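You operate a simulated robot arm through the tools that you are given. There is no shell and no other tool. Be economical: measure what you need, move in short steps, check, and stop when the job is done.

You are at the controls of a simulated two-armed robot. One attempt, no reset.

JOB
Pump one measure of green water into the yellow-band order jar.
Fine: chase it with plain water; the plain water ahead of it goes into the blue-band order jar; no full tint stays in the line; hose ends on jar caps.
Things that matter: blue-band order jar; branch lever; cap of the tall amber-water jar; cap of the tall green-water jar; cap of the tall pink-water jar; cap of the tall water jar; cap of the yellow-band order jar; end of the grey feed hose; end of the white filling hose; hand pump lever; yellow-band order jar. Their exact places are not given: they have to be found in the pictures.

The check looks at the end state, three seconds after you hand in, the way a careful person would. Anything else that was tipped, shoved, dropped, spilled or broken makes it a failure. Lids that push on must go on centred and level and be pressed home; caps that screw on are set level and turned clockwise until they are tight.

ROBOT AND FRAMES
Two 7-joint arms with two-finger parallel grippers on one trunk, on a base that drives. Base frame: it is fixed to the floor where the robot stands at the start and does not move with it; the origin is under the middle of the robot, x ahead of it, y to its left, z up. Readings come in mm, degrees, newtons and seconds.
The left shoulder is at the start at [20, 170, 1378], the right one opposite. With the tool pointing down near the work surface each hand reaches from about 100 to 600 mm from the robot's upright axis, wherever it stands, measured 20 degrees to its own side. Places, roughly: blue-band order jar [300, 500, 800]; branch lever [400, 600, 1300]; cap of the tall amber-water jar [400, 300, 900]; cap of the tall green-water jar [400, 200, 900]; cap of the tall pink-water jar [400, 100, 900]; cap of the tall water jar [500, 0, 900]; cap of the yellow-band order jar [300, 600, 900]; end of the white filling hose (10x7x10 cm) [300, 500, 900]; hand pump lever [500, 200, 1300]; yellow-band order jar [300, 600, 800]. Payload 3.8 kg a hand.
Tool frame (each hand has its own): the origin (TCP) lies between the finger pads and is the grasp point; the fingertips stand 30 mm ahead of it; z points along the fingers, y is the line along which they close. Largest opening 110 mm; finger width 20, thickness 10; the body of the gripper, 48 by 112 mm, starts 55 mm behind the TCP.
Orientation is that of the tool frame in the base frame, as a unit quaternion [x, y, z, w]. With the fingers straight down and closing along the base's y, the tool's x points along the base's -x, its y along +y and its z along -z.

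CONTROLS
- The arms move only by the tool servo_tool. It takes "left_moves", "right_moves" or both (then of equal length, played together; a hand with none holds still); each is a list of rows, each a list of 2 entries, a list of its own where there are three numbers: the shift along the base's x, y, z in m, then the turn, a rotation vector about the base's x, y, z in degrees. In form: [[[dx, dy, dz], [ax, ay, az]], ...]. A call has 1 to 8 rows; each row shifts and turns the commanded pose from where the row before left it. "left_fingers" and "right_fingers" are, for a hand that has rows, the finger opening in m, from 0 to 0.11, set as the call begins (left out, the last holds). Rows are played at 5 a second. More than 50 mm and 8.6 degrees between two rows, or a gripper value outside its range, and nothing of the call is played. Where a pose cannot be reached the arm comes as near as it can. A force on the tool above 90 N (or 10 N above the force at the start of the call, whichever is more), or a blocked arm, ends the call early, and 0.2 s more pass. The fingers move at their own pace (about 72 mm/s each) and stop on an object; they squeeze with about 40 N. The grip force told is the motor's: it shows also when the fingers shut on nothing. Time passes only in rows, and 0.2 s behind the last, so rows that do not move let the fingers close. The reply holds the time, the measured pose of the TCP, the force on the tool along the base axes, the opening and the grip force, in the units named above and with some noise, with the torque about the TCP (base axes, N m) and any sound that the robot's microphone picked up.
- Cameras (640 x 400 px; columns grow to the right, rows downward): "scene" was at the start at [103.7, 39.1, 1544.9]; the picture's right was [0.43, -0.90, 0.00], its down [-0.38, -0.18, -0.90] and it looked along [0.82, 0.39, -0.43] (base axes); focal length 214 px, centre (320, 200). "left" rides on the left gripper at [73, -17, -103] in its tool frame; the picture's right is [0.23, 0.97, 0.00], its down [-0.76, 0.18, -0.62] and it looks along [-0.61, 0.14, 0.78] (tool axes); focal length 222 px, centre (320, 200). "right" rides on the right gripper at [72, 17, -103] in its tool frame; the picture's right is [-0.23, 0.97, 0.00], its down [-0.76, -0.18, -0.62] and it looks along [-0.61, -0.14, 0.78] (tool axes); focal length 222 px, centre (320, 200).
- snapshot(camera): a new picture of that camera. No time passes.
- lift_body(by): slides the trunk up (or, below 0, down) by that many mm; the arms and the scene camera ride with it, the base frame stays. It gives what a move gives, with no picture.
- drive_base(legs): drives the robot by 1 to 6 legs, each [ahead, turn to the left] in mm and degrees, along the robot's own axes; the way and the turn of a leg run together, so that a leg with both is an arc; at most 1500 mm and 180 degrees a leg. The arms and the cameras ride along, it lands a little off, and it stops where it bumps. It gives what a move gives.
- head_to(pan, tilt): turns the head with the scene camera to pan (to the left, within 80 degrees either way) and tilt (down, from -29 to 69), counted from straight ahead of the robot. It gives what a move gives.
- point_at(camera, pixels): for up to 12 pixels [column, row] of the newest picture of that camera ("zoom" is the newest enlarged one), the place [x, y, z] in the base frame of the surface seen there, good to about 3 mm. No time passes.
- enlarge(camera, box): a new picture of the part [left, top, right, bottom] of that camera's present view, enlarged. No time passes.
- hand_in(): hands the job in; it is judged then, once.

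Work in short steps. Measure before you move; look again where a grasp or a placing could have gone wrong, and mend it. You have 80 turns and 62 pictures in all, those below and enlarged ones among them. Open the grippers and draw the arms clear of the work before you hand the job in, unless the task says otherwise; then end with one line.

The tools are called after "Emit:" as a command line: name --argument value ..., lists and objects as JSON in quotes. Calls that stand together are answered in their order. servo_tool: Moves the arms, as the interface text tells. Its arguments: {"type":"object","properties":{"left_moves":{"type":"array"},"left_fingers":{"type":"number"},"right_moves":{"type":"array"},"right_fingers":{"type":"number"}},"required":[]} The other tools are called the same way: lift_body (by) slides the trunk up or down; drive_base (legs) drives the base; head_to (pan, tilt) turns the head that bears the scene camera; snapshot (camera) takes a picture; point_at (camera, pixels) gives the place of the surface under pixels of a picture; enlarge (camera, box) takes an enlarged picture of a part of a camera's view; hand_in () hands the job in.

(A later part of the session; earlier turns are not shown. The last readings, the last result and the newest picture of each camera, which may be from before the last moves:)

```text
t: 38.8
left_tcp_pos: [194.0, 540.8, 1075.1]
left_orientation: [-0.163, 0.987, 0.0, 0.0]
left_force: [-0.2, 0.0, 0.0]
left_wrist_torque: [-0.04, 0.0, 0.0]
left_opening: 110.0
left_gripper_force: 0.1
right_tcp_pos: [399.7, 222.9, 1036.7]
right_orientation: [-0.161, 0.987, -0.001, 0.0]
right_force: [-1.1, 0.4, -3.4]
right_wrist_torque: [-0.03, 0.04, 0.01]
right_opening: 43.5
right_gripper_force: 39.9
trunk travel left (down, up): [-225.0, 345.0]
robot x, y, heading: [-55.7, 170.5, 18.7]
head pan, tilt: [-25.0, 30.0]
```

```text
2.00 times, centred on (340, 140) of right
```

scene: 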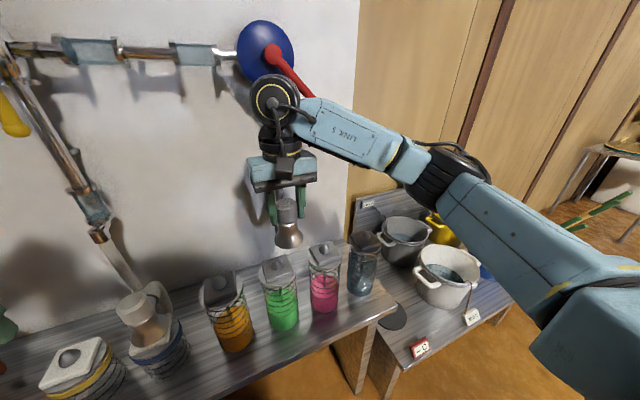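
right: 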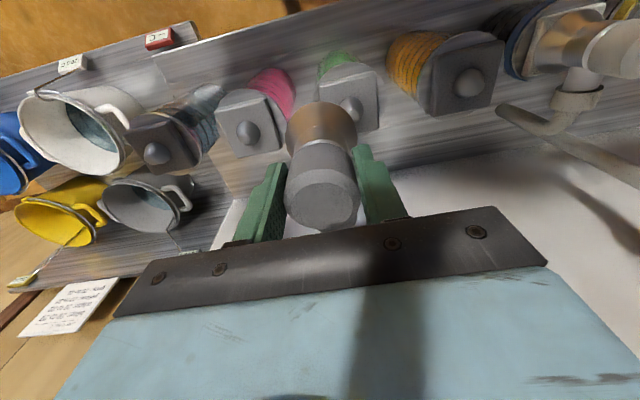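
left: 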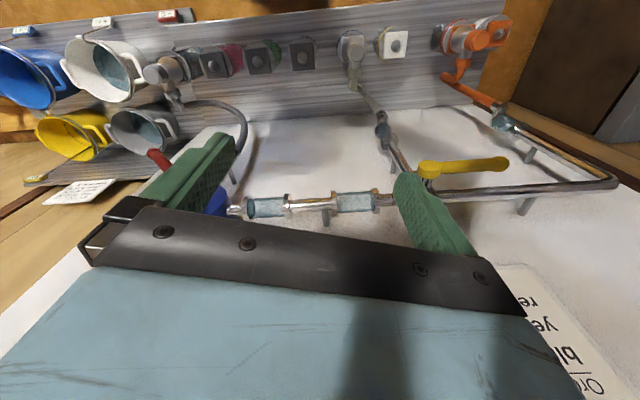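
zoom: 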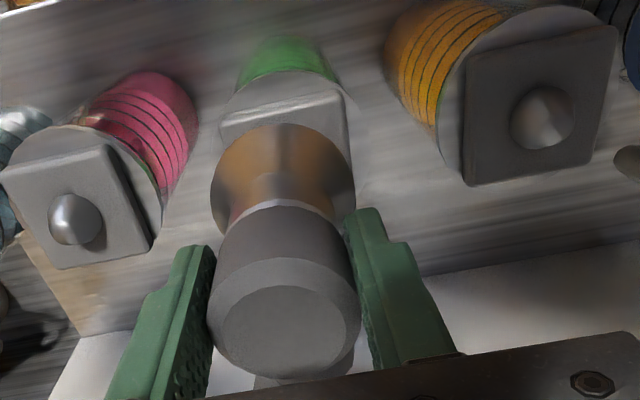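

Cone hangs just over the ball, centred in both views. I lower slowly.

Emit:
servo_tool --right_moves '[[[0, 0, -0.006], [0, 0, 0]], [[0, 0, -0.006], [0, 0, 0]], [[0, 0, -0.006], [0, 0, 0]], [[0, 0, -0.005], [0, 0, 0]], [[0, 0, -0.004], [0, 0, 0]], [[0, 0, 0], [0, 0, 0]]]'

Emit:
servo_tool --right_moves '[[[0, 0, -0.003], [0, 0, 0]], [[0, 0, -0.003], [0, 0, 0]], [[0, 0, -0.003], [0, 0, 0]], [[0, 0, 0], [0, 0, 0]]]'

Emit:
enlarge --camera "scene" --box '[230, 180, 350, 280]'

```text
t: 40.2
left_tcp_pos: [193.9, 541.2, 1075.7]
left_orientation: [-0.162, 0.987, 0.0, 0.0]
left_force: [0.6, 0.6, 0.6]
left_wrist_torque: [0.02, 0.02, 0.01]
left_opening: 110.0
left_gripper_force: 0.0
right_tcp_pos: [400.6, 221.9, 1009.9]
right_orientation: [-0.163, 0.987, 0.0, 0.0]
right_force: [-0.9, -0.2, -4.2]
right_wrist_torque: [-0.02, 0.03, 0.01]
right_opening: 43.5
right_gripper_force: 40.2
trunk travel left (down, up): [-225.0, 345.0]
robot x, y, heading: [-56.4, 174.0, 18.5]
head pan, tilt: [-25.0, 30.0]
```

```text
t: 41.2
left_tcp_pos: [193.0, 541.4, 1076.4]
left_orientation: [-0.163, 0.987, 0.0, 0.0]
left_force: [0.4, 0.8, 0.5]
left_wrist_torque: [-0.02, -0.01, 0.0]
left_opening: 109.8
left_gripper_force: 0.1
right_tcp_pos: [400.2, 222.9, 1001.6]
right_orientation: [-0.162, 0.987, 0.001, 0.0]
right_force: [1.0, 5.4, 0.3]
right_wrist_torque: [0.47, -0.18, -0.03]
right_opening: 43.7
right_gripper_force: 39.6
trunk travel left (down, up): [-225.0, 345.0]
robot x, y, heading: [-57.4, 173.9, 18.9]
head pan, tilt: [-25.0, 30.0]
```

```text
4.00 times, centred on (290, 230) of scene
```

zoom: 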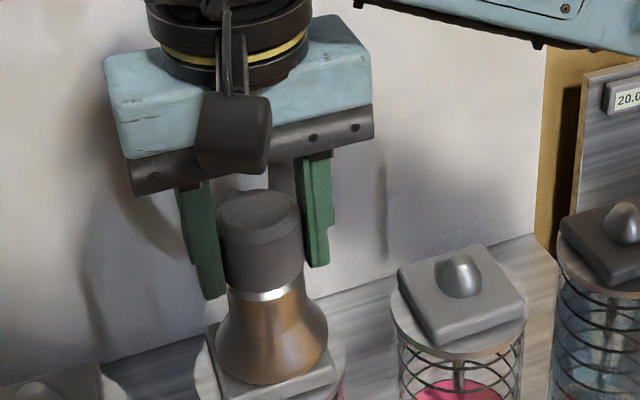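

Contact pushes the fitting toward +y (5 N), so I shift 2 mm that way and finish seating.

Emit:
servo_tool --right_moves '[[[-0.0003, 0.001, 0], [0, 0, 0]], [[-0.0003, 0.001, 0], [0, 0, 0]], [[0, 0, 0], [0, 0, 0]]]'

Emit:
servo_tool --right_moves '[[[0, 0, -0.0015], [0, 0, 0]], [[0, 0, -0.0015], [0, 0, 0]], [[0, 0, 0], [0, 0, 0]]]'

```text
t: 42.0
left_tcp_pos: [195.1, 540.6, 1075.1]
left_orientation: [-0.162, 0.987, 0.0, 0.0]
left_force: [-0.1, -0.6, -0.5]
left_wrist_torque: [-0.01, -0.05, 0.02]
left_opening: 110.0
left_gripper_force: 0.0
right_tcp_pos: [400.4, 222.7, 1001.7]
right_orientation: [-0.162, 0.987, 0.0, 0.0]
right_force: [5.0, 0.1, 1.1]
right_wrist_torque: [0.07, -0.43, -0.05]
right_opening: 43.6
right_gripper_force: 39.6
trunk travel left (down, up): [-225.0, 345.0]
robot x, y, heading: [-58.1, 174.8, 18.8]
head pan, tilt: [-25.0, 30.0]
```

```text
t: 42.8
left_tcp_pos: [193.7, 540.5, 1075.3]
left_orientation: [-0.163, 0.987, 0.001, -0.001]
left_force: [-0.9, -0.1, -0.6]
left_wrist_torque: [-0.02, -0.02, -0.03]
left_opening: 110.1
left_gripper_force: 0.1
right_tcp_pos: [401.2, 223.6, 998.7]
right_orientation: [-0.162, 0.987, 0.001, 0.002]
right_force: [12.4, 3.6, 7.9]
right_wrist_torque: [0.32, -1.19, -0.03]
right_opening: 43.5
right_gripper_force: 39.6
trunk travel left (down, up): [-225.0, 345.0]
robot x, y, heading: [-57.5, 170.2, 18.8]
head pan, tilt: [-25.0, 30.0]
```

Now it is pushed toward +x; I shift 2 mm that way and see the force settle.

Emit:
servo_tool --right_moves '[[[0.001, 0.0003, 0], [0, 0, 0]], [[0.001, 0.0006, 0], [0, 0, 0]], [[0, 0, 0], [0, 0, 0]]]'

Emit:
enlarge --camera "scene" --box '[230, 180, 350, 280]'

```text
t: 43.6
left_tcp_pos: [193.9, 541.0, 1075.3]
left_orientation: [-0.163, 0.987, 0.0, 0.0]
left_force: [0.5, 0.6, 0.2]
left_wrist_torque: [0.01, 0.0, -0.02]
left_opening: 109.8
left_gripper_force: 0.0
right_tcp_pos: [400.9, 225.5, 996.8]
right_orientation: [-0.162, 0.987, -0.001, -0.001]
right_force: [3.6, 0.7, -4.4]
right_wrist_torque: [0.07, -0.23, -0.02]
right_opening: 43.5
right_gripper_force: 39.4
trunk travel left (down, up): [-225.0, 345.0]
robot x, y, heading: [-55.4, 175.2, 18.4]
head pan, tilt: [-25.0, 30.0]
```

```text
4.00 times, centred on (290, 230) of scene
```

zoom: 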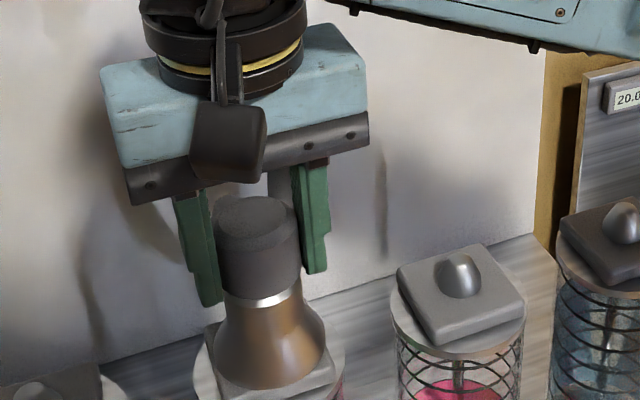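

Side forces are gone. I lower 2–3 mm until it rests, then check force.

Emit:
servo_tool --right_moves '[[[0, 0, -0.001], [0, 0, 0]], [[0, 0, -0.001], [0, 0, 0]], [[0, 0, 0], [0, 0, 0]]]'

Emit:
servo_tool --right_moves '[[[0, 0, -0.001], [0, 0, 0]], [[0, 0, -0.001], [0, 0, 0]], [[0, 0, 0], [0, 0, 0]]]'

```text
t: 44.4
left_tcp_pos: [192.5, 542.1, 1076.0]
left_orientation: [-0.162, 0.987, 0.0, -0.001]
left_force: [0.6, -0.5, -0.4]
left_wrist_torque: [-0.01, 0.0, 0.0]
left_opening: 110.1
left_gripper_force: 0.1
right_tcp_pos: [400.7, 222.3, 996.7]
right_orientation: [-0.163, 0.987, 0.0, 0.0]
right_force: [-0.8, -0.9, 2.8]
right_wrist_torque: [-0.17, 0.2, 0.01]
right_opening: 43.5
right_gripper_force: 39.5
trunk travel left (down, up): [-225.0, 345.0]
robot x, y, heading: [-56.6, 170.7, 18.8]
head pan, tilt: [-25.0, 30.0]
```

```text
t: 45.2
left_tcp_pos: [192.4, 540.6, 1076.1]
left_orientation: [-0.163, 0.987, 0.0, 0.001]
left_force: [0.6, -0.1, 0.4]
left_wrist_torque: [0.0, -0.01, 0.0]
left_opening: 110.1
left_gripper_force: 0.0
right_tcp_pos: [401.1, 223.1, 996.6]
right_orientation: [-0.162, 0.987, 0.002, 0.003]
right_force: [1.1, -4.9, 23.8]
right_wrist_torque: [-0.85, 0.48, 0.07]
right_opening: 43.4
right_gripper_force: 40.3
trunk travel left (down, up): [-225.0, 345.0]
robot x, y, heading: [-56.7, 173.2, 18.4]
head pan, tilt: [-25.0, 30.0]
```

Firmly seated (24 N at z 996.6). I relieve the press, open, and rise.

Emit:
servo_tool --right_moves '[[[0, 0, 0.002], [0, 0, 0]], [[0, 0, 0], [0, 0, 0]]]'

Emit:
servo_tool --right_moves '[[[0, 0, 0], [0, 0, 0]], [[0, 0, 0], [0, 0, 0]], [[0, 0, 0], [0, 0, 0]], [[0, 0, 0.03], [0, 0, 0]], [[0, 0, 0.04], [0, 0, 0]], [[0, 0, 0.04], [0, 0, 0]]]' --right_fingers 0.11

Emit:
enlarge --camera "right" --box '[220, 20, 460, 170]'

Emit:
enlarge --camera "scene" --box '[190, 180, 390, 350]'

```text
t: 45.8
left_tcp_pos: [193.5, 541.2, 1075.3]
left_orientation: [-0.163, 0.987, 0.0, 0.001]
left_force: [0.0, 1.3, 0.4]
left_wrist_torque: [-0.02, 0.04, -0.01]
left_opening: 110.0
left_gripper_force: 0.1
right_tcp_pos: [401.5, 222.3, 996.9]
right_orientation: [-0.162, 0.987, -0.001, 0.001]
right_force: [3.1, -2.5, 18.8]
right_wrist_torque: [-0.49, 0.24, 0.02]
right_opening: 43.5
right_gripper_force: 40.3
trunk travel left (down, up): [-225.0, 345.0]
robot x, y, heading: [-55.8, 174.1, 19.0]
head pan, tilt: [-25.0, 30.0]
```

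```text
t: 47.2
left_tcp_pos: [193.0, 541.5, 1075.9]
left_orientation: [-0.162, 0.987, 0.0, 0.001]
left_force: [0.0, 0.2, 1.2]
left_wrist_torque: [0.04, 0.04, 0.0]
left_opening: 110.2
left_gripper_force: 0.0
right_tcp_pos: [403.4, 225.3, 1106.8]
right_orientation: [-0.162, 0.987, 0.0, 0.0]
right_force: [-0.3, 0.0, 0.2]
right_wrist_torque: [0.0, -0.01, 0.02]
right_opening: 109.9
right_gripper_force: 0.1
trunk travel left (down, up): [-225.0, 345.0]
robot x, y, heading: [-57.4, 171.1, 18.5]
head pan, tilt: [-25.0, 30.0]
```

```text
2.67 times, centred on (340, 95) of right
```

zoom: 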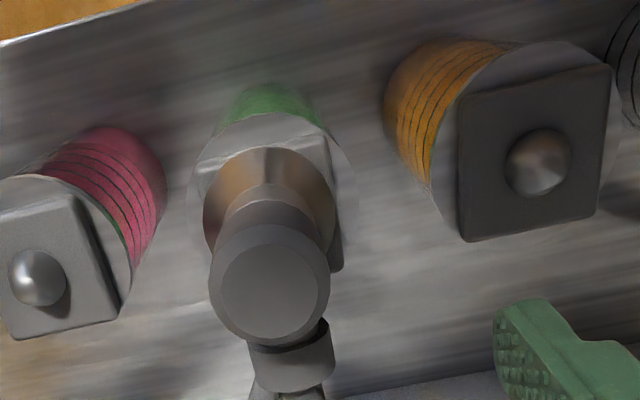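

```text
2.35 times, centred on (290, 265) of scene
```

zoom: 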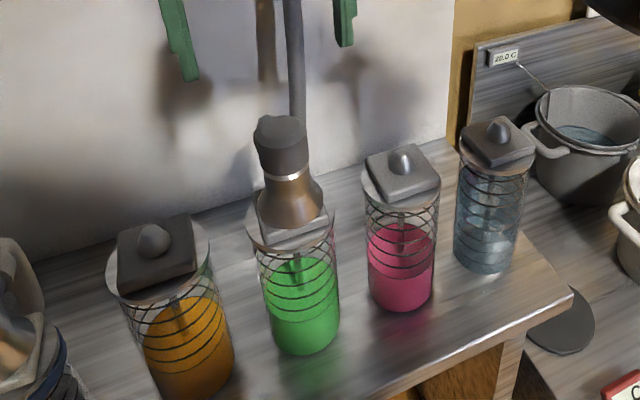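

The feed hose sits level on the green jar. Now the pump: I raise the trunk 150 mm and pitch the right hand forward in front of the red lever (end ≈ n 547, t −79, z 1230).

Emit:
lift_body --by 150

Emit:
servo_tool --right_moves '[[[0.0022, -0.0133, -0.001], [2.68, -7.73, 0]], [[0.0022, -0.0133, -0.001], [2.68, -7.73, 0]], [[0.0022, -0.0133, -0.001], [2.68, -7.73, 0]], [[0.0022, -0.0133, -0.001], [2.68, -7.73, 0]], [[0.0022, -0.0133, -0.001], [2.68, -7.73, 0]], [[0.0022, -0.0133, -0.001], [2.68, -7.73, 0]], [[0.0022, -0.0133, -0.001], [2.68, -7.73, 0]], [[0.0022, -0.0133, -0.001], [2.68, -7.73, 0]]]' --right_fingers 0.07

Emit:
servo_tool --right_moves '[[[0.0022, -0.0133, -0.001], [2.68, -7.73, 0]], [[0.0022, -0.0133, -0.001], [2.68, -7.73, 0]], [[0.0022, -0.0133, -0.001], [2.68, -7.73, 0]], [[0, 0, 0], [0, 0, 0]]]'

Emit:
servo_tool --right_moves '[[[0, 0, 0], [-8.1, -2.75, 0]], [[0, 0, 0], [-8.1, -2.75, 0]], [[0, 0, 0], [-8.1, -2.75, 0]], [[0, 0, 0], [-8.1, -2.75, 0]], [[0, 0, 0], [-8.1, -2.75, 0]], [[0, 0, 0], [-8.1, -2.75, 0]], [[0, 0, 0], [-8.1, -2.75, 0]]]'

Emit:
snapshot --camera "right"

```text
t: 49.0
left_tcp_pos: [194.2, 541.0, 1225.5]
left_orientation: [-0.162, 0.987, 0.0, -0.001]
left_force: [-0.1, 0.4, -0.3]
left_wrist_torque: [0.01, 0.01, 0.01]
left_opening: 110.0
left_gripper_force: 0.2
right_tcp_pos: [403.9, 223.4, 1256.6]
right_orientation: [-0.162, 0.987, 0.0, 0.0]
right_force: [0.0, -0.1, -0.5]
right_wrist_torque: [0.0, -0.01, 0.0]
right_opening: 109.9
right_gripper_force: 0.1
trunk travel left (down, up): [-375.0, 195.0]
robot x, y, heading: [-56.5, 174.8, 18.5]
head pan, tilt: [-25.0, 30.0]
```

```text
t: 50.8
left_tcp_pos: [194.1, 540.2, 1225.9]
left_orientation: [-0.163, 0.987, -0.001, 0.0]
left_force: [0.0, 0.0, 0.7]
left_wrist_torque: [0.0, 0.0, 0.01]
left_opening: 110.1
left_gripper_force: 0.2
right_tcp_pos: [420.3, 117.6, 1249.5]
right_orientation: [-0.136, 0.83, 0.092, 0.532]
right_force: [0.0, 0.0, 0.6]
right_wrist_torque: [0.04, -0.01, 0.03]
right_opening: 70.2
right_gripper_force: 0.2
trunk travel left (down, up): [-375.0, 195.0]
robot x, y, heading: [-60.8, 171.0, 18.9]
head pan, tilt: [-25.0, 30.0]
```

```text
t: 51.8
left_tcp_pos: [193.7, 541.2, 1226.1]
left_orientation: [-0.162, 0.987, 0.001, 0.001]
left_force: [0.4, 0.6, 0.5]
left_wrist_torque: [0.0, -0.02, 0.04]
left_opening: 110.0
left_gripper_force: 0.1
right_tcp_pos: [448.6, 97.8, 1259.7]
right_orientation: [-0.129, 0.764, 0.107, 0.623]
right_force: [-0.5, -0.1, -0.5]
right_wrist_torque: [-0.01, 0.03, 0.02]
right_opening: 70.3
right_gripper_force: 0.2
right hand out of reach, approached as far as the arm can: row 1, 2, 3
trunk travel left (down, up): [-375.0, 195.0]
robot x, y, heading: [-55.6, 170.6, 18.4]
head pan, tilt: [-25.0, 30.0]
```

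```text
t: 53.4
left_tcp_pos: [194.3, 542.1, 1225.2]
left_orientation: [-0.163, 0.987, -0.001, 0.0]
left_force: [0.7, 0.1, -0.2]
left_wrist_torque: [0.02, 0.02, 0.0]
left_opening: 110.0
left_gripper_force: 0.1
right_tcp_pos: [449.4, 98.8, 1258.7]
right_orientation: [-0.423, 0.613, -0.291, 0.6]
right_force: [0.5, 0.1, 0.2]
right_wrist_torque: [0.01, -0.02, 0.01]
right_opening: 69.8
right_gripper_force: 0.0
trunk travel left (down, up): [-375.0, 195.0]
robot x, y, heading: [-56.1, 169.9, 18.7]
head pan, tilt: [-25.0, 30.0]
```

```text
30 pictures are left
```

right: 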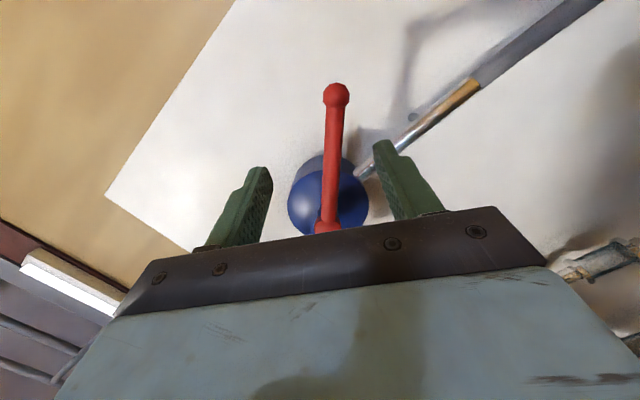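

The hand frames the lever well (shaft between the fingers at 330,160) though it points 11° low. I move forward over the lever and straighten the pitch.

Emit:
servo_tool --right_moves '[[[0.0241, 0.0052, -0.0037], [0.8, -2.3, 0]], [[0.0241, 0.0052, -0.0037], [0.8, -2.3, 0]], [[0.0241, 0.0052, -0.0037], [0.8, -2.3, 0]], [[0.0241, 0.0052, -0.0037], [0.8, -2.3, 0]], [[0, 0, 0], [0, 0, 0]]]'

Emit:
snapshot --camera "right"

Emit:
snapshot --camera "scene"

```text
t: 54.6
left_tcp_pos: [193.7, 540.5, 1226.3]
left_orientation: [-0.163, 0.987, -0.001, 0.001]
left_force: [-0.5, -0.2, -0.4]
left_wrist_torque: [0.03, 0.01, 0.03]
left_opening: 109.8
left_gripper_force: 0.0
right_tcp_pos: [524.2, 167.1, 1281.9]
right_orientation: [-0.381, 0.574, -0.307, 0.657]
right_force: [-0.9, -0.5, -0.7]
right_wrist_torque: [-0.02, 0.01, 0.01]
right_opening: 70.0
right_gripper_force: 0.1
right hand out of reach, approached as far as the arm can: row 1, 2, 3, 4
trunk travel left (down, up): [-375.0, 195.0]
robot x, y, heading: [-55.7, 172.7, 18.6]
head pan, tilt: [-25.0, 30.0]
```

```text
29 pictures are left
```

right: 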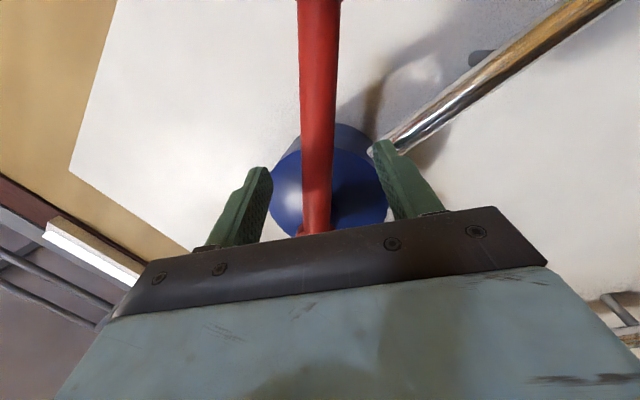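

```text
28 pictures are left
```

scene: 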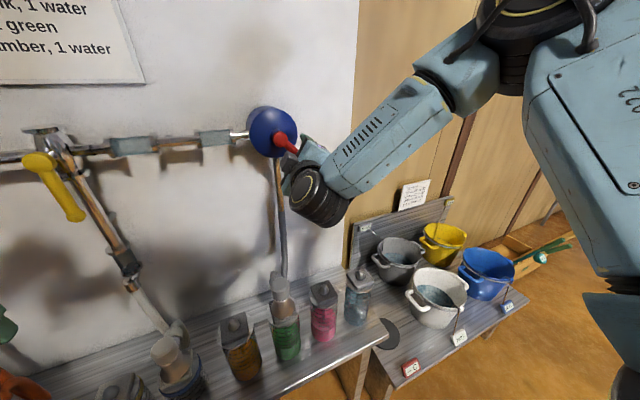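

The hand straddles the lever but too close to the hub (t −13, z 1282). I slide outward along the lever to gain arm length.

Emit:
servo_tool --right_moves '[[[0.005, -0.0145, -0.0113], [0, 0, 0]], [[0.005, -0.0145, -0.0113], [0, 0, 0]], [[0.005, -0.0145, -0.0113], [0, 0, 0]], [[0, 0, 0], [0, 0, 0]]]'

```text
t: 55.6
left_tcp_pos: [194.4, 540.8, 1224.2]
left_orientation: [-0.163, 0.987, -0.001, 0.0]
left_force: [-0.1, 0.0, 0.6]
left_wrist_torque: [-0.02, 0.01, 0.02]
left_opening: 110.1
left_gripper_force: 0.2
right_tcp_pos: [524.4, 166.6, 1281.5]
right_orientation: [-0.38, 0.574, -0.306, 0.657]
right_force: [0.5, -0.4, 0.1]
right_wrist_torque: [0.02, -0.01, 0.01]
right_opening: 70.1
right_gripper_force: 0.0
right hand out of reach, approached as far as the arm can: row 1, 2, 3
trunk travel left (down, up): [-375.0, 195.0]
robot x, y, heading: [-55.4, 172.7, 18.5]
head pan, tilt: [-25.0, 30.0]
```

Stuck at a joint limit, not contact. I back out straight, raise the trunk 150 mm so that the shoulder is above the lever, as it was for the left hand.

Emit:
servo_tool --right_moves '[[[-0.038, -0.013, 0], [0, 0, 0]], [[-0.038, -0.015, -0.005], [0, 0, 0]], [[-0.038, -0.02, -0.01], [0, 0, 0]], [[0, -0.04, -0.01], [0, 0, 0]]]'

Emit:
lift_body --by 150

Emit:
servo_tool --right_moves '[[[0, -0.015, -0.04], [0, 0, 0]], [[0, -0.015, -0.04], [0, 0, 0]], [[0, -0.005, -0.04], [0, 0, 0]], [[0, 0, -0.04], [0, 0, 0]]]'

```text
t: 56.6
left_tcp_pos: [194.2, 539.9, 1225.3]
left_orientation: [-0.163, 0.987, 0.0, 0.001]
left_force: [0.4, -0.3, 0.0]
left_wrist_torque: [0.02, -0.01, -0.02]
left_opening: 110.2
left_gripper_force: 0.1
right_tcp_pos: [426.3, 126.9, 1264.6]
right_orientation: [-0.38, 0.572, -0.306, 0.659]
right_force: [0.4, 1.0, 0.6]
right_wrist_torque: [0.01, -0.03, -0.01]
right_opening: 69.9
right_gripper_force: 0.0
right hand out of reach, approached as far as the arm can: row 3, 4
trunk travel left (down, up): [-375.0, 195.0]
robot x, y, heading: [-58.7, 172.6, 18.7]
head pan, tilt: [-25.0, 30.0]
```

```text
t: 58.3
left_tcp_pos: [193.4, 541.6, 1375.5]
left_orientation: [-0.163, 0.987, 0.0, 0.0]
left_force: [-0.3, 0.0, 0.5]
left_wrist_torque: [0.02, -0.02, 0.03]
left_opening: 109.8
left_gripper_force: 0.2
right_tcp_pos: [427.7, 126.9, 1412.1]
right_orientation: [-0.381, 0.573, -0.306, 0.658]
right_force: [-0.4, 0.1, 0.4]
right_wrist_torque: [-0.03, -0.02, 0.01]
right_opening: 70.4
right_gripper_force: 0.0
trunk travel left (down, up): [-525.0, 45.0]
robot x, y, heading: [-56.7, 173.2, 18.6]
head pan, tilt: [-25.0, 30.0]
```

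```text
t: 59.3
left_tcp_pos: [193.6, 542.4, 1374.6]
left_orientation: [-0.162, 0.987, 0.0, 0.0]
left_force: [0.4, 0.6, -0.4]
left_wrist_torque: [0.0, -0.01, 0.02]
left_opening: 110.2
left_gripper_force: 0.0
right_tcp_pos: [412.5, 177.3, 1305.6]
right_orientation: [-0.382, 0.574, -0.306, 0.657]
right_force: [0.5, -0.4, 0.6]
right_wrist_torque: [0.01, 0.03, 0.0]
right_opening: 70.0
right_gripper_force: 0.0
right hand out of reach, approached as far as the arm can: row 1, 2, 3, 4
trunk travel left (down, up): [-525.0, 45.0]
robot x, y, heading: [-53.3, 171.2, 18.6]
head pan, tilt: [-25.0, 30.0]
```

The rolled wrist seems the limiting factor. I roll back to level and test reaching the lever's end from there.

Emit:
servo_tool --right_moves '[[[-0.005, -0.005, 0], [8.1, 2.75, 0]], [[-0.005, -0.005, 0], [8.1, 2.75, 0]], [[-0.005, -0.01, 0], [8.1, 2.75, 0]], [[0, -0.01, 0], [8.1, 2.75, 0]], [[0, -0.01, 0], [8.1, 2.75, 0]], [[0, -0.01, 0], [8.1, 2.75, 0]], [[0, -0.01, 0], [8.1, 2.75, 0]]]'

Emit:
servo_tool --right_moves '[[[0, -0.03, -0.02], [0, 0, 0]], [[0, -0.03, -0.02], [0, 0, 0]], [[0, -0.03, -0.02], [0, 0, 0]]]'

```text
t: 60.9
left_tcp_pos: [193.8, 540.8, 1374.3]
left_orientation: [-0.162, 0.987, 0.001, 0.0]
left_force: [-0.9, 0.0, -0.4]
left_wrist_torque: [0.01, 0.0, 0.02]
left_opening: 110.1
left_gripper_force: 0.1
right_tcp_pos: [396.8, 141.9, 1311.8]
right_orientation: [-0.066, 0.747, 0.066, 0.658]
right_force: [0.1, -0.2, -0.7]
right_wrist_torque: [0.0, 0.02, 0.02]
right_opening: 69.9
right_gripper_force: 0.1
right hand out of reach, approached as far as the arm can: row 5, 6, 7
trunk travel left (down, up): [-525.0, 45.0]
robot x, y, heading: [-55.4, 172.9, 18.2]
head pan, tilt: [-25.0, 30.0]
```

```text
t: 61.7
left_tcp_pos: [194.7, 542.3, 1374.9]
left_orientation: [-0.162, 0.987, 0.0, 0.0]
left_force: [0.2, -0.2, -0.2]
left_wrist_torque: [0.0, 0.01, 0.01]
left_opening: 109.9
left_gripper_force: 0.0
right_tcp_pos: [381.3, 145.2, 1293.1]
right_orientation: [-0.067, 0.747, 0.065, 0.658]
right_force: [0.7, -0.7, -0.3]
right_wrist_torque: [0.01, 0.0, -0.02]
right_opening: 69.9
right_gripper_force: 0.1
right hand out of reach, approached as far as the arm can: row 1, 2, 3
trunk travel left (down, up): [-525.0, 45.0]
robot x, y, heading: [-57.3, 172.0, 18.7]
head pan, tilt: [-25.0, 30.0]
```

The right arm is in a bad branch; the left one worked when it pitched outside its shoulder. I return the right hand to pointing down, outside and high, mirroring the left's path.

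Emit:
servo_tool --right_moves '[[[-0.014, -0.019, 0.023], [-2.14, 8.0, 0.69]], [[-0.014, -0.019, 0.023], [-2.14, 8.0, 0.69]], [[-0.014, -0.019, 0.023], [-2.14, 8.0, 0.69]], [[-0.014, -0.019, 0.023], [-2.14, 8.0, 0.69]], [[-0.014, -0.019, 0.023], [-2.14, 8.0, 0.69]]]'

Emit:
servo_tool --right_moves '[[[-0.014, -0.019, 0.023], [-2.14, 8.0, 0.69]], [[-0.014, -0.019, 0.023], [-2.14, 8.0, 0.69]], [[-0.014, -0.019, 0.023], [-2.14, 8.0, 0.69]], [[-0.014, -0.019, 0.023], [-2.14, 8.0, 0.69]], [[-0.014, -0.019, 0.023], [-2.14, 8.0, 0.69]], [[0, 0, 0], [0, 0, 0]]]'

Emit:
lift_body --by -50

```text
t: 62.9
left_tcp_pos: [192.2, 541.5, 1375.2]
left_orientation: [-0.163, 0.987, 0.0, 0.0]
left_force: [-0.6, -0.3, 0.0]
left_wrist_torque: [-0.01, -0.04, 0.0]
left_opening: 110.1
left_gripper_force: 0.0
right_tcp_pos: [365.4, 100.2, 1394.7]
right_orientation: [-0.123, 0.927, 0.037, 0.353]
right_force: [-0.6, 0.0, -0.1]
right_wrist_torque: [-0.03, -0.02, -0.04]
right_opening: 70.1
right_gripper_force: 0.1
right hand out of reach, approached as far as the arm can: row 1, 2, 3
trunk travel left (down, up): [-525.0, 45.0]
robot x, y, heading: [-58.0, 173.5, 18.5]
head pan, tilt: [-25.0, 30.0]
```

```text
t: 64.3
left_tcp_pos: [195.5, 540.5, 1376.0]
left_orientation: [-0.163, 0.987, 0.0, 0.0]
left_force: [-0.4, -0.3, -0.4]
left_wrist_torque: [-0.02, 0.01, -0.01]
left_opening: 110.2
left_gripper_force: 0.1
right_tcp_pos: [296.5, 3.9, 1509.4]
right_orientation: [-0.163, 0.987, 0.001, -0.001]
right_force: [0.1, -0.5, 0.2]
right_wrist_torque: [0.04, 0.02, 0.02]
right_opening: 70.1
right_gripper_force: 0.1
trunk travel left (down, up): [-525.0, 45.0]
robot x, y, heading: [-53.7, 168.6, 18.6]
head pan, tilt: [-25.0, 30.0]
```

```text
t: 65.2
left_tcp_pos: [193.7, 541.9, 1325.8]
left_orientation: [-0.163, 0.987, 0.0, 0.0]
left_force: [0.0, -0.3, 0.5]
left_wrist_torque: [0.0, 0.05, 0.0]
left_opening: 110.0
left_gripper_force: 0.0
right_tcp_pos: [296.8, 4.4, 1458.4]
right_orientation: [-0.162, 0.987, 0.002, 0.001]
right_force: [-0.7, 0.2, 0.7]
right_wrist_torque: [-0.01, -0.04, 0.01]
right_opening: 69.9
right_gripper_force: 0.1
trunk travel left (down, up): [-475.0, 95.0]
robot x, y, heading: [-55.4, 172.6, 18.6]
head pan, tilt: [-25.0, 30.0]
```

Clean down pose again. I go to the mirror of the left hand's start and pitch forward along the mirrored path.

Emit:
servo_tool --right_moves '[[[-0.03, -0.026, 0.022], [0, 0, 0]], [[-0.03, -0.026, 0.022], [0, 0, 0]], [[0.0209, 0.0091, -0.009], [2.68, -7.73, 0]], [[0.0209, 0.0091, -0.009], [2.68, -7.73, 0]], [[0.0209, 0.0091, -0.009], [2.68, -7.73, 0]], [[0.0209, 0.0091, -0.009], [2.68, -7.73, 0]], [[0.0209, 0.0091, -0.009], [2.68, -7.73, 0]], [[0.0209, 0.0091, -0.009], [2.68, -7.73, 0]]]' --right_fingers 0

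Emit:
servo_tool --right_moves '[[[0.0209, 0.0091, -0.009], [2.68, -7.73, 0]], [[0.0209, 0.0091, -0.009], [2.68, -7.73, 0]], [[0.0209, 0.0091, -0.009], [2.68, -7.73, 0]], [[0.0209, 0.0091, -0.009], [2.68, -7.73, 0]], [[0.0209, 0.0091, -0.009], [2.68, -7.73, 0]]]'

```text
t: 67.0
left_tcp_pos: [195.0, 541.4, 1326.1]
left_orientation: [-0.163, 0.987, 0.0, 0.0]
left_force: [0.4, -1.1, 0.4]
left_wrist_torque: [-0.03, -0.02, -0.02]
left_opening: 110.2
left_gripper_force: 0.0
right_tcp_pos: [363.4, 7.4, 1448.5]
right_orientation: [-0.148, 0.896, 0.073, 0.412]
right_force: [0.6, 0.0, -0.3]
right_wrist_torque: [0.02, 0.02, 0.0]
right_opening: 0.0
right_gripper_force: 37.8
trunk travel left (down, up): [-475.0, 95.0]
robot x, y, heading: [-56.6, 175.2, 18.7]
head pan, tilt: [-25.0, 30.0]
```

```text
t: 68.2
left_tcp_pos: [194.6, 541.9, 1325.8]
left_orientation: [-0.163, 0.987, 0.0, 0.0]
left_force: [-0.2, 0.0, -0.1]
left_wrist_torque: [0.03, 0.04, 0.02]
left_opening: 109.9
left_gripper_force: 0.0
right_tcp_pos: [472.1, 50.9, 1415.2]
right_orientation: [-0.118, 0.712, 0.119, 0.681]
right_force: [-0.6, 0.0, -0.3]
right_wrist_torque: [-0.01, 0.0, 0.02]
right_opening: 0.0
right_gripper_force: 37.6
right hand out of reach, approached as far as the arm can: row 2, 3, 5
trunk travel left (down, up): [-475.0, 95.0]
robot x, y, heading: [-55.7, 173.4, 18.5]
head pan, tilt: [-25.0, 30.0]
```

Now in the good branch. I lower to z 1300 and move forward, with closed fingers standing above-right of the lever's end part.

Emit:
servo_tool --right_moves '[[[0, 0, -0.04], [0, 0, 0]], [[0, 0, -0.04], [0, 0, 0]], [[0, 0, -0.035], [0, 0, 0]], [[0.029, 0.011, 0], [0, 0, 0]], [[0.029, 0.011, 0], [0, 0, 0]], [[0.029, 0.011, 0], [0, 0, 0]], [[0, 0, 0], [0, 0, 0]]]'

Emit:
snapshot --camera "scene"

```text
t: 69.8
left_tcp_pos: [193.9, 541.5, 1325.4]
left_orientation: [-0.162, 0.987, 0.0, 0.0]
left_force: [0.6, 0.4, 0.6]
left_wrist_torque: [0.02, -0.03, -0.02]
left_opening: 110.1
left_gripper_force: 0.0
right_tcp_pos: [471.3, 50.1, 1414.1]
right_orientation: [-0.118, 0.713, 0.119, 0.681]
right_force: [0.9, -0.6, 0.1]
right_wrist_torque: [-0.01, -0.01, 0.02]
right_opening: 0.0
right_gripper_force: 37.8
right hand out of reach, approached as far as the arm can: row 1, 2, 3, 4, 5, 6
trunk travel left (down, up): [-475.0, 95.0]
robot x, y, heading: [-56.6, 171.2, 18.4]
head pan, tilt: [-25.0, 30.0]
```

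```text
27 pictures are left
```

scene: 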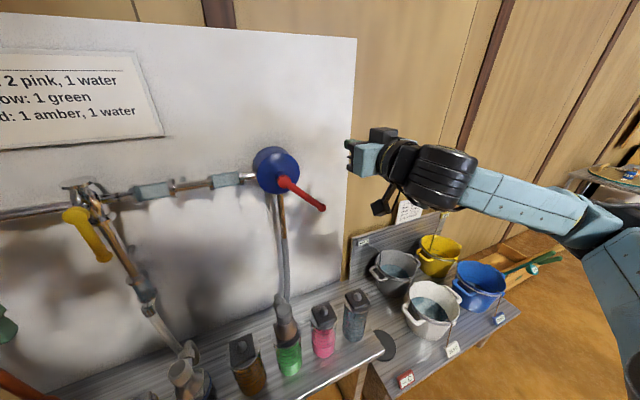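

It can't go straight down from here. I try forward first with a slightly relaxed pitch.

Emit:
servo_tool --right_moves '[[[0.0, 0.0, 0], [-1.6, 4.7, 0]], [[0.0, 0.0, 0], [-1.6, 4.7, 0]], [[0.029, 0.011, 0], [0, 0, 0]], [[0.029, 0.011, 0], [0, 0, 0]]]'

Emit:
servo_tool --right_moves '[[[0, 0, -0.03], [0, 0, 0]], [[0, 0, -0.03], [0, 0, 0]]]'

```text
t: 70.8
left_tcp_pos: [194.2, 543.0, 1326.5]
left_orientation: [-0.163, 0.987, 0.001, 0.0]
left_force: [-0.5, 0.4, -0.6]
left_wrist_torque: [0.01, -0.01, -0.02]
left_opening: 110.1
left_gripper_force: 0.0
right_tcp_pos: [530.7, 73.2, 1415.8]
right_orientation: [-0.126, 0.754, 0.111, 0.635]
right_force: [-0.4, 0.2, 0.3]
right_wrist_torque: [0.01, 0.01, 0.03]
right_opening: 0.0
right_gripper_force: 37.8
trunk travel left (down, up): [-475.0, 95.0]
robot x, y, heading: [-60.9, 169.1, 18.7]
head pan, tilt: [-25.0, 30.0]
```

```text
t: 71.5
left_tcp_pos: [193.1, 541.5, 1325.2]
left_orientation: [-0.163, 0.987, 0.0, 0.0]
left_force: [-0.3, 0.4, 1.2]
left_wrist_torque: [0.04, 0.03, -0.05]
left_opening: 110.2
left_gripper_force: 0.2
right_tcp_pos: [530.0, 73.0, 1364.8]
right_orientation: [-0.125, 0.754, 0.112, 0.635]
right_force: [-0.4, 0.4, 0.8]
right_wrist_torque: [0.0, 0.02, -0.01]
right_opening: 0.0
right_gripper_force: 37.8
right hand out of reach, approached as far as the arm can: row 2
trunk travel left (down, up): [-475.0, 95.0]
robot x, y, heading: [-55.5, 171.4, 18.4]
head pan, tilt: [-25.0, 30.0]
```

Relaxing the pitch helps. I lower by the trunk instead (keeps the arm posture), then move forward 30 mm.

Emit:
lift_body --by -70

Emit:
servo_tool --right_moves '[[[0.0142, 0.0049, 0], [0, 0, 0]], [[0.0142, 0.0049, 0], [0, 0, 0]], [[0, 0, 0], [0, 0, 0]]]'

Emit:
enlarge --camera "scene" --box '[200, 80, 440, 230]'

```text
t: 72.5
left_tcp_pos: [193.9, 540.0, 1255.4]
left_orientation: [-0.163, 0.987, 0.0, 0.0]
left_force: [0.1, 0.6, 0.5]
left_wrist_torque: [-0.03, 0.0, 0.0]
left_opening: 110.0
left_gripper_force: 0.1
right_tcp_pos: [530.7, 71.8, 1294.6]
right_orientation: [-0.125, 0.754, 0.111, 0.635]
right_force: [-0.8, -0.4, 0.1]
right_wrist_torque: [-0.01, 0.0, 0.02]
right_opening: 0.4
right_gripper_force: 37.8
trunk travel left (down, up): [-405.0, 165.0]
robot x, y, heading: [-57.8, 173.6, 18.5]
head pan, tilt: [-25.0, 30.0]
```

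```text
t: 73.3
left_tcp_pos: [193.6, 540.1, 1256.9]
left_orientation: [-0.163, 0.987, 0.0, 0.001]
left_force: [0.0, -0.1, -0.8]
left_wrist_torque: [-0.03, -0.02, 0.01]
left_opening: 109.9
left_gripper_force: 0.0
right_tcp_pos: [559.4, 82.9, 1295.0]
right_orientation: [-0.124, 0.755, 0.11, 0.634]
right_force: [0.9, -0.6, 0.2]
right_wrist_torque: [-0.02, 0.02, 0.0]
right_opening: 0.0
right_gripper_force: 37.7
trunk travel left (down, up): [-405.0, 165.0]
robot x, y, heading: [-58.6, 170.7, 18.5]
head pan, tilt: [-25.0, 30.0]
```

```text
2.67 times, centred on (320, 155) of scene
```

zoom: 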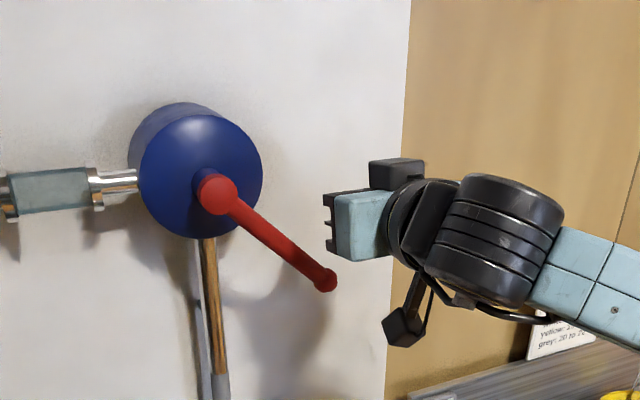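

Fingertip stands 62 mm above the lever line at radius 110 mm. I push gently along the tangent (down-left) to learn which way the lever moves.

Emit:
servo_tool --right_moves '[[[-0.0035, 0.01, -0.0106], [0, 0, 0]], [[-0.0035, 0.01, -0.0106], [0, 0, 0]], [[-0.0035, 0.01, -0.0106], [0, 0, 0]], [[-0.0018, 0.005, -0.0053], [0, 0, 0]]]'

Emit:
enlarge --camera "scene" --box '[140, 80, 380, 230]'

```text
t: 74.3
left_tcp_pos: [193.4, 539.3, 1255.7]
left_orientation: [-0.163, 0.987, -0.001, 0.0]
left_force: [0.1, -0.5, 0.3]
left_wrist_torque: [0.0, -0.02, 0.02]
left_opening: 109.9
left_gripper_force: 0.1
right_tcp_pos: [557.9, 83.6, 1289.8]
right_orientation: [-0.126, 0.755, 0.112, 0.633]
right_force: [0.1, -0.7, 0.7]
right_wrist_torque: [0.02, 0.0, 0.01]
right_opening: 0.0
right_gripper_force: 37.4
right hand out of reach, approached as far as the arm can: row 1, 2, 3, 4
trunk travel left (down, up): [-405.0, 165.0]
robot x, y, heading: [-56.7, 173.4, 18.7]
head pan, tilt: [-25.0, 30.0]
```

```text
2.67 times, centred on (260, 155) of scene
```

zoom: 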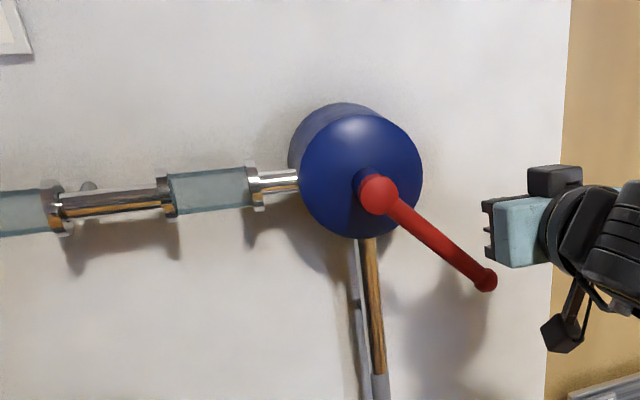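

The wrist limit again stops downward moves; I relax the pitch by another 30° (pointing 40° below horizontal) and push again.

Emit:
servo_tool --right_moves '[[[0, 0, 0.002], [-2.42, 7.1, 0]], [[0, 0, 0.002], [-2.42, 7.1, 0]], [[0, 0, 0.002], [-2.42, 7.1, 0]], [[0, 0, 0.002], [-2.42, 7.1, 0]], [[0, 0, 0], [0, 0, 0]]]'

Emit:
servo_tool --right_moves '[[[-0.0018, 0.005, -0.0053], [0, 0, 0]], [[-0.0018, 0.005, -0.0053], [0, 0, 0]], [[-0.0018, 0.005, -0.0053], [0, 0, 0]]]'

```text
t: 75.5
left_tcp_pos: [194.2, 541.1, 1255.0]
left_orientation: [-0.162, 0.987, 0.0, 0.001]
left_force: [-0.2, 0.7, 0.7]
left_wrist_torque: [0.02, 0.0, 0.0]
left_opening: 110.0
left_gripper_force: 0.1
right_tcp_pos: [558.7, 82.6, 1296.1]
right_orientation: [-0.146, 0.894, 0.074, 0.417]
right_force: [0.2, 0.5, -0.1]
right_wrist_torque: [-0.01, 0.01, -0.04]
right_opening: 0.0
right_gripper_force: 37.9
trunk travel left (down, up): [-405.0, 165.0]
robot x, y, heading: [-54.7, 171.9, 18.5]
head pan, tilt: [-25.0, 30.0]
```

```text
t: 76.3
left_tcp_pos: [194.4, 541.7, 1256.0]
left_orientation: [-0.162, 0.987, 0.0, 0.0]
left_force: [0.4, 0.3, -0.4]
left_wrist_torque: [0.01, 0.0, -0.01]
left_opening: 110.3
left_gripper_force: 0.1
right_tcp_pos: [552.1, 100.2, 1282.1]
right_orientation: [-0.146, 0.894, 0.074, 0.418]
right_force: [-0.1, -0.5, -0.4]
right_wrist_torque: [0.03, -0.02, 0.01]
right_opening: 0.1
right_gripper_force: 38.0
trunk travel left (down, up): [-405.0, 165.0]
robot x, y, heading: [-55.3, 169.4, 18.4]
head pan, tilt: [-25.0, 30.0]
```

Free now. I continue the tangent push 35 mm in small steps.

Emit:
servo_tool --right_moves '[[[-0.0018, 0.005, -0.0053], [0, 0, 0]], [[-0.0018, 0.005, -0.0053], [0, 0, 0]], [[-0.0018, 0.005, -0.0053], [0, 0, 0]], [[-0.0018, 0.005, -0.0053], [0, 0, 0]], [[-0.0012, 0.0033, -0.0035], [0, 0, 0]]]'

Emit:
enlarge --camera "scene" --box '[140, 80, 380, 230]'

```text
t: 77.5
left_tcp_pos: [194.0, 541.5, 1256.0]
left_orientation: [-0.162, 0.987, 0.0, 0.0]
left_force: [0.5, 0.0, 0.0]
left_wrist_torque: [-0.02, 0.0, -0.01]
left_opening: 109.8
left_gripper_force: 0.1
right_tcp_pos: [543.9, 122.5, 1256.5]
right_orientation: [-0.146, 0.894, 0.074, 0.417]
right_force: [3.8, -0.5, 2.6]
right_wrist_torque: [0.01, -0.02, -0.01]
right_opening: 0.1
right_gripper_force: 37.9
trunk travel left (down, up): [-405.0, 165.0]
robot x, y, heading: [-59.4, 174.5, 18.7]
head pan, tilt: [-25.0, 30.0]
```

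```text
2.67 times, centred on (260, 155) of scene
```

zoom: 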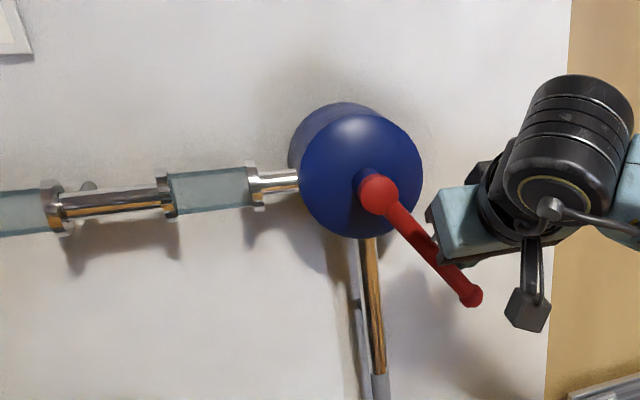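

The lever moves down easily (4 N). I follow the arc further toward vertical to find the stroke's end, watching the glass by the pump.

Emit:
servo_tool --right_moves '[[[-0.002, 0.0059, -0.0065], [0, 0, 0]], [[-0.002, 0.0059, -0.0065], [0, 0, 0]], [[-0.0024, 0.007, -0.0053], [0, 0, 0]], [[-0.0024, 0.007, -0.0053], [0, 0, 0]], [[-0.0027, 0.0078, -0.0039], [0, 0, 0]], [[-0.0027, 0.0078, -0.0039], [0, 0, 0]]]'

Emit:
enlarge --camera "scene" --box '[140, 80, 380, 230]'

```text
t: 78.9
left_tcp_pos: [193.4, 540.8, 1254.8]
left_orientation: [-0.163, 0.987, 0.0, 0.0]
left_force: [0.2, -0.5, -0.4]
left_wrist_torque: [0.0, 0.03, 0.01]
left_opening: 110.0
left_gripper_force: 0.0
right_tcp_pos: [529.2, 164.1, 1224.7]
right_orientation: [-0.146, 0.894, 0.074, 0.418]
right_force: [1.6, -1.1, 3.2]
right_wrist_torque: [0.05, 0.02, -0.01]
right_opening: 0.1
right_gripper_force: 37.6
trunk travel left (down, up): [-405.0, 165.0]
robot x, y, heading: [-58.2, 169.6, 18.8]
head pan, tilt: [-25.0, 30.0]
```

```text
2.67 times, centred on (260, 155) of scene
```

zoom: 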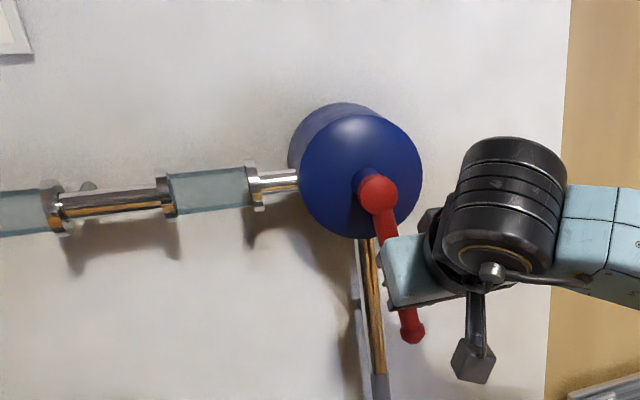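

Only 3 N and no stop yet, lever now almost straight down. I continue past vertical to look for the end of the stroke.

Emit:
servo_tool --right_moves '[[[-0.0029, 0.0085, -0.0023], [0, 0, 0]], [[-0.0029, 0.0085, -0.0023], [0, 0, 0]], [[-0.0029, 0.0085, -0.0007], [0, 0, 0]], [[-0.0029, 0.0085, -0.0007], [0, 0, 0]], [[-0.0029, 0.0085, 0.0008], [0, 0, 0]], [[-0.0029, 0.0085, 0.0008], [0, 0, 0]]]'

Emit:
enlarge --camera "scene" --box '[140, 80, 380, 230]'

```text
t: 80.3
left_tcp_pos: [194.1, 541.1, 1254.9]
left_orientation: [-0.162, 0.987, 0.0, 0.001]
left_force: [0.3, 0.2, 0.2]
left_wrist_torque: [-0.01, 0.01, -0.02]
left_opening: 110.2
left_gripper_force: 0.0
right_tcp_pos: [511.4, 214.2, 1222.1]
right_orientation: [-0.146, 0.894, 0.075, 0.418]
right_force: [-0.6, -3.0, 1.7]
right_wrist_torque: [0.07, -0.01, 0.0]
right_opening: 0.4
right_gripper_force: 37.3
trunk travel left (down, up): [-405.0, 165.0]
robot x, y, heading: [-54.0, 170.6, 18.6]
head pan, tilt: [-25.0, 30.0]
```

```text
2.67 times, centred on (260, 155) of scene
```

zoom: 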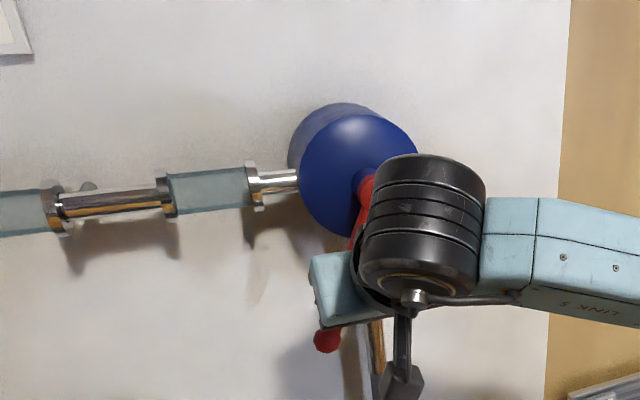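

Still moving, now ~22° left of vertical. I go on toward the mirrored 45°.

Emit:
servo_tool --right_moves '[[[-0.003, 0.0088, 0.0016], [0, 0, 0]], [[-0.003, 0.0088, 0.0016], [0, 0, 0]], [[-0.0027, 0.0077, 0.0038], [0, 0, 0]], [[-0.0027, 0.0077, 0.0038], [0, 0, 0]], [[-0.0024, 0.007, 0.0052], [0, 0, 0]], [[-0.0024, 0.007, 0.0052], [0, 0, 0]]]'

Emit:
enlarge --camera "scene" --box '[100, 80, 380, 255]'

```text
t: 81.7
left_tcp_pos: [195.6, 532.9, 1256.8]
left_orientation: [-0.162, 0.987, 0.003, -0.001]
left_force: [0.1, -0.4, -0.3]
left_wrist_torque: [-0.01, -0.04, 0.01]
left_opening: 109.9
left_gripper_force: 0.0
right_tcp_pos: [498.8, 247.2, 1231.7]
right_orientation: [-0.141, 0.899, 0.065, 0.409]
right_force: [-6.3, -46.4, -37.9]
right_wrist_torque: [0.01, -0.11, 0.2]
right_opening: 0.1
right_gripper_force: 38.2
trunk travel left (down, up): [-405.0, 165.0]
robot x, y, heading: [-57.1, 170.5, 18.5]
head pan, tilt: [-25.0, 30.0]
```

```text
2.29 times, centred on (240, 168) of scene
```

zoom: 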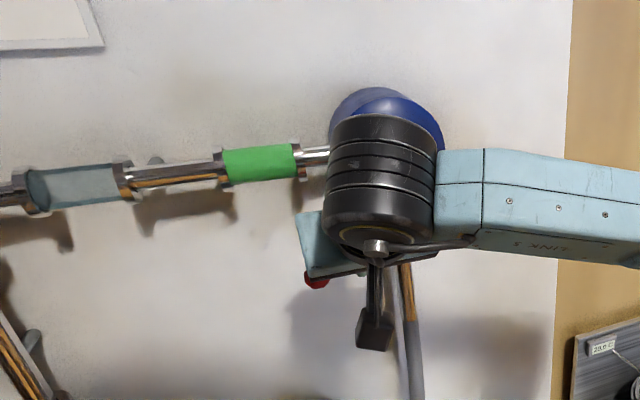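

Stop felt, and the first glass turned green: one stroke = one measure, one glass. I back off the lever and return to the feed hose, which must go back to the water jar before the next stroke.

Emit:
servo_tool --right_moves '[[[0.004, -0.012, 0.0], [0, 0, 0]], [[-0.045, -0.016, 0], [0, 0, 0]], [[-0.045, -0.016, 0], [0, 0, 0]], [[-0.005, 0.005, -0.01], [-2.68, 7.73, 0]], [[-0.001, 0.003, -0.022], [-2.68, 7.73, 0]], [[-0.001, 0.003, -0.022], [-2.68, 7.73, 0]], [[-0.001, 0.003, -0.022], [-2.68, 7.73, 0]], [[-0.001, 0.003, -0.022], [-2.68, 7.73, 0]]]'

Emit:
servo_tool --right_moves '[[[0, 0, -0.02], [-2.68, 7.73, 0]], [[0, 0, 0], [0, 0, 0]], [[0, 0, 0], [0, 0, 0]], [[0, 0, 0], [0, 0, 0]], [[0, 0, 0], [0, 0, 0]]]' --right_fingers 0.11

Emit:
snapshot --camera "right"

```text
t: 83.5
left_tcp_pos: [194.6, 541.1, 1254.4]
left_orientation: [-0.162, 0.987, 0.0, 0.0]
left_force: [0.7, -0.2, -0.7]
left_wrist_torque: [-0.05, 0.02, 0.0]
left_opening: 110.0
left_gripper_force: 0.0
right_tcp_pos: [399.4, 235.1, 1143.6]
right_orientation: [-0.161, 0.984, 0.015, 0.079]
right_force: [0.1, 0.3, 0.2]
right_wrist_torque: [0.0, 0.0, 0.0]
right_opening: 0.0
right_gripper_force: 37.9
trunk travel left (down, up): [-405.0, 165.0]
robot x, y, heading: [-56.4, 171.1, 18.6]
head pan, tilt: [-25.0, 30.0]
```

```text
t: 84.7
left_tcp_pos: [193.2, 541.4, 1255.0]
left_orientation: [-0.162, 0.987, -0.001, 0.0]
left_force: [0.2, 0.1, -0.9]
left_wrist_torque: [-0.01, 0.01, 0.02]
left_opening: 110.2
left_gripper_force: 0.0
right_tcp_pos: [401.0, 234.5, 1124.2]
right_orientation: [-0.161, 0.987, 0.004, 0.009]
right_force: [0.0, -0.2, 0.5]
right_wrist_torque: [0.0, 0.03, -0.02]
right_opening: 109.8
right_gripper_force: 0.0
trunk travel left (down, up): [-405.0, 165.0]
robot x, y, heading: [-53.6, 164.1, 18.4]
head pan, tilt: [-25.0, 30.0]
```

```text
20 pictures are left
```

right: 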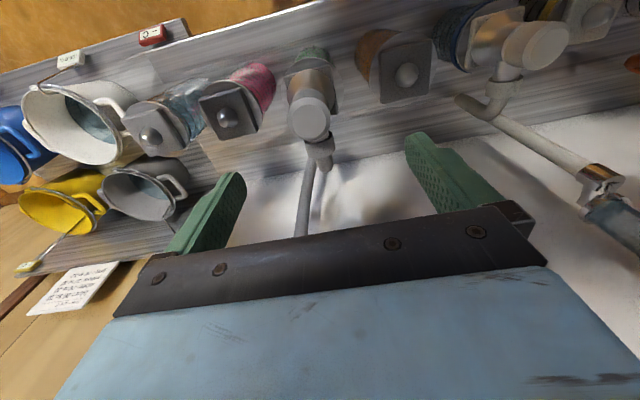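

I check the knob's position in this view (pixel 311,120) against the release pose (401,223).

Emit:
point_at --camera "right" --pixels '[[311, 121], [295, 122], [328, 119], [311, 106], [312, 136]]'

Emit:
servo_tool --right_moves '[[[0, -0.006, -0.025], [-0.3, 0.9, 0]], [[0, -0.0055, -0.025], [0, 0, 0]], [[0, 0, -0.02], [0, 0, 0]], [[0, 0, 0], [0, 0, 0]]]'

```text
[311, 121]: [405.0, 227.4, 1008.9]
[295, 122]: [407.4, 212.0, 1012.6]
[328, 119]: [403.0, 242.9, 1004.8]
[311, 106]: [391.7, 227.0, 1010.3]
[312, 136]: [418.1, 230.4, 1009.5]
```

```text
t: 85.7
left_tcp_pos: [193.4, 541.8, 1256.6]
left_orientation: [-0.162, 0.987, 0.0, 0.0]
left_force: [0.1, 0.8, -0.4]
left_wrist_torque: [0.03, 0.0, 0.03]
left_opening: 110.1
left_gripper_force: 0.2
right_tcp_pos: [400.0, 222.8, 1053.8]
right_orientation: [-0.16, 0.987, 0.003, 0.001]
right_force: [0.4, 0.8, 0.4]
right_wrist_torque: [-0.01, -0.01, 0.0]
right_opening: 110.2
right_gripper_force: 0.1
trunk travel left (down, up): [-405.0, 165.0]
robot x, y, heading: [-54.3, 173.5, 18.5]
head pan, tilt: [-25.0, 30.0]
```

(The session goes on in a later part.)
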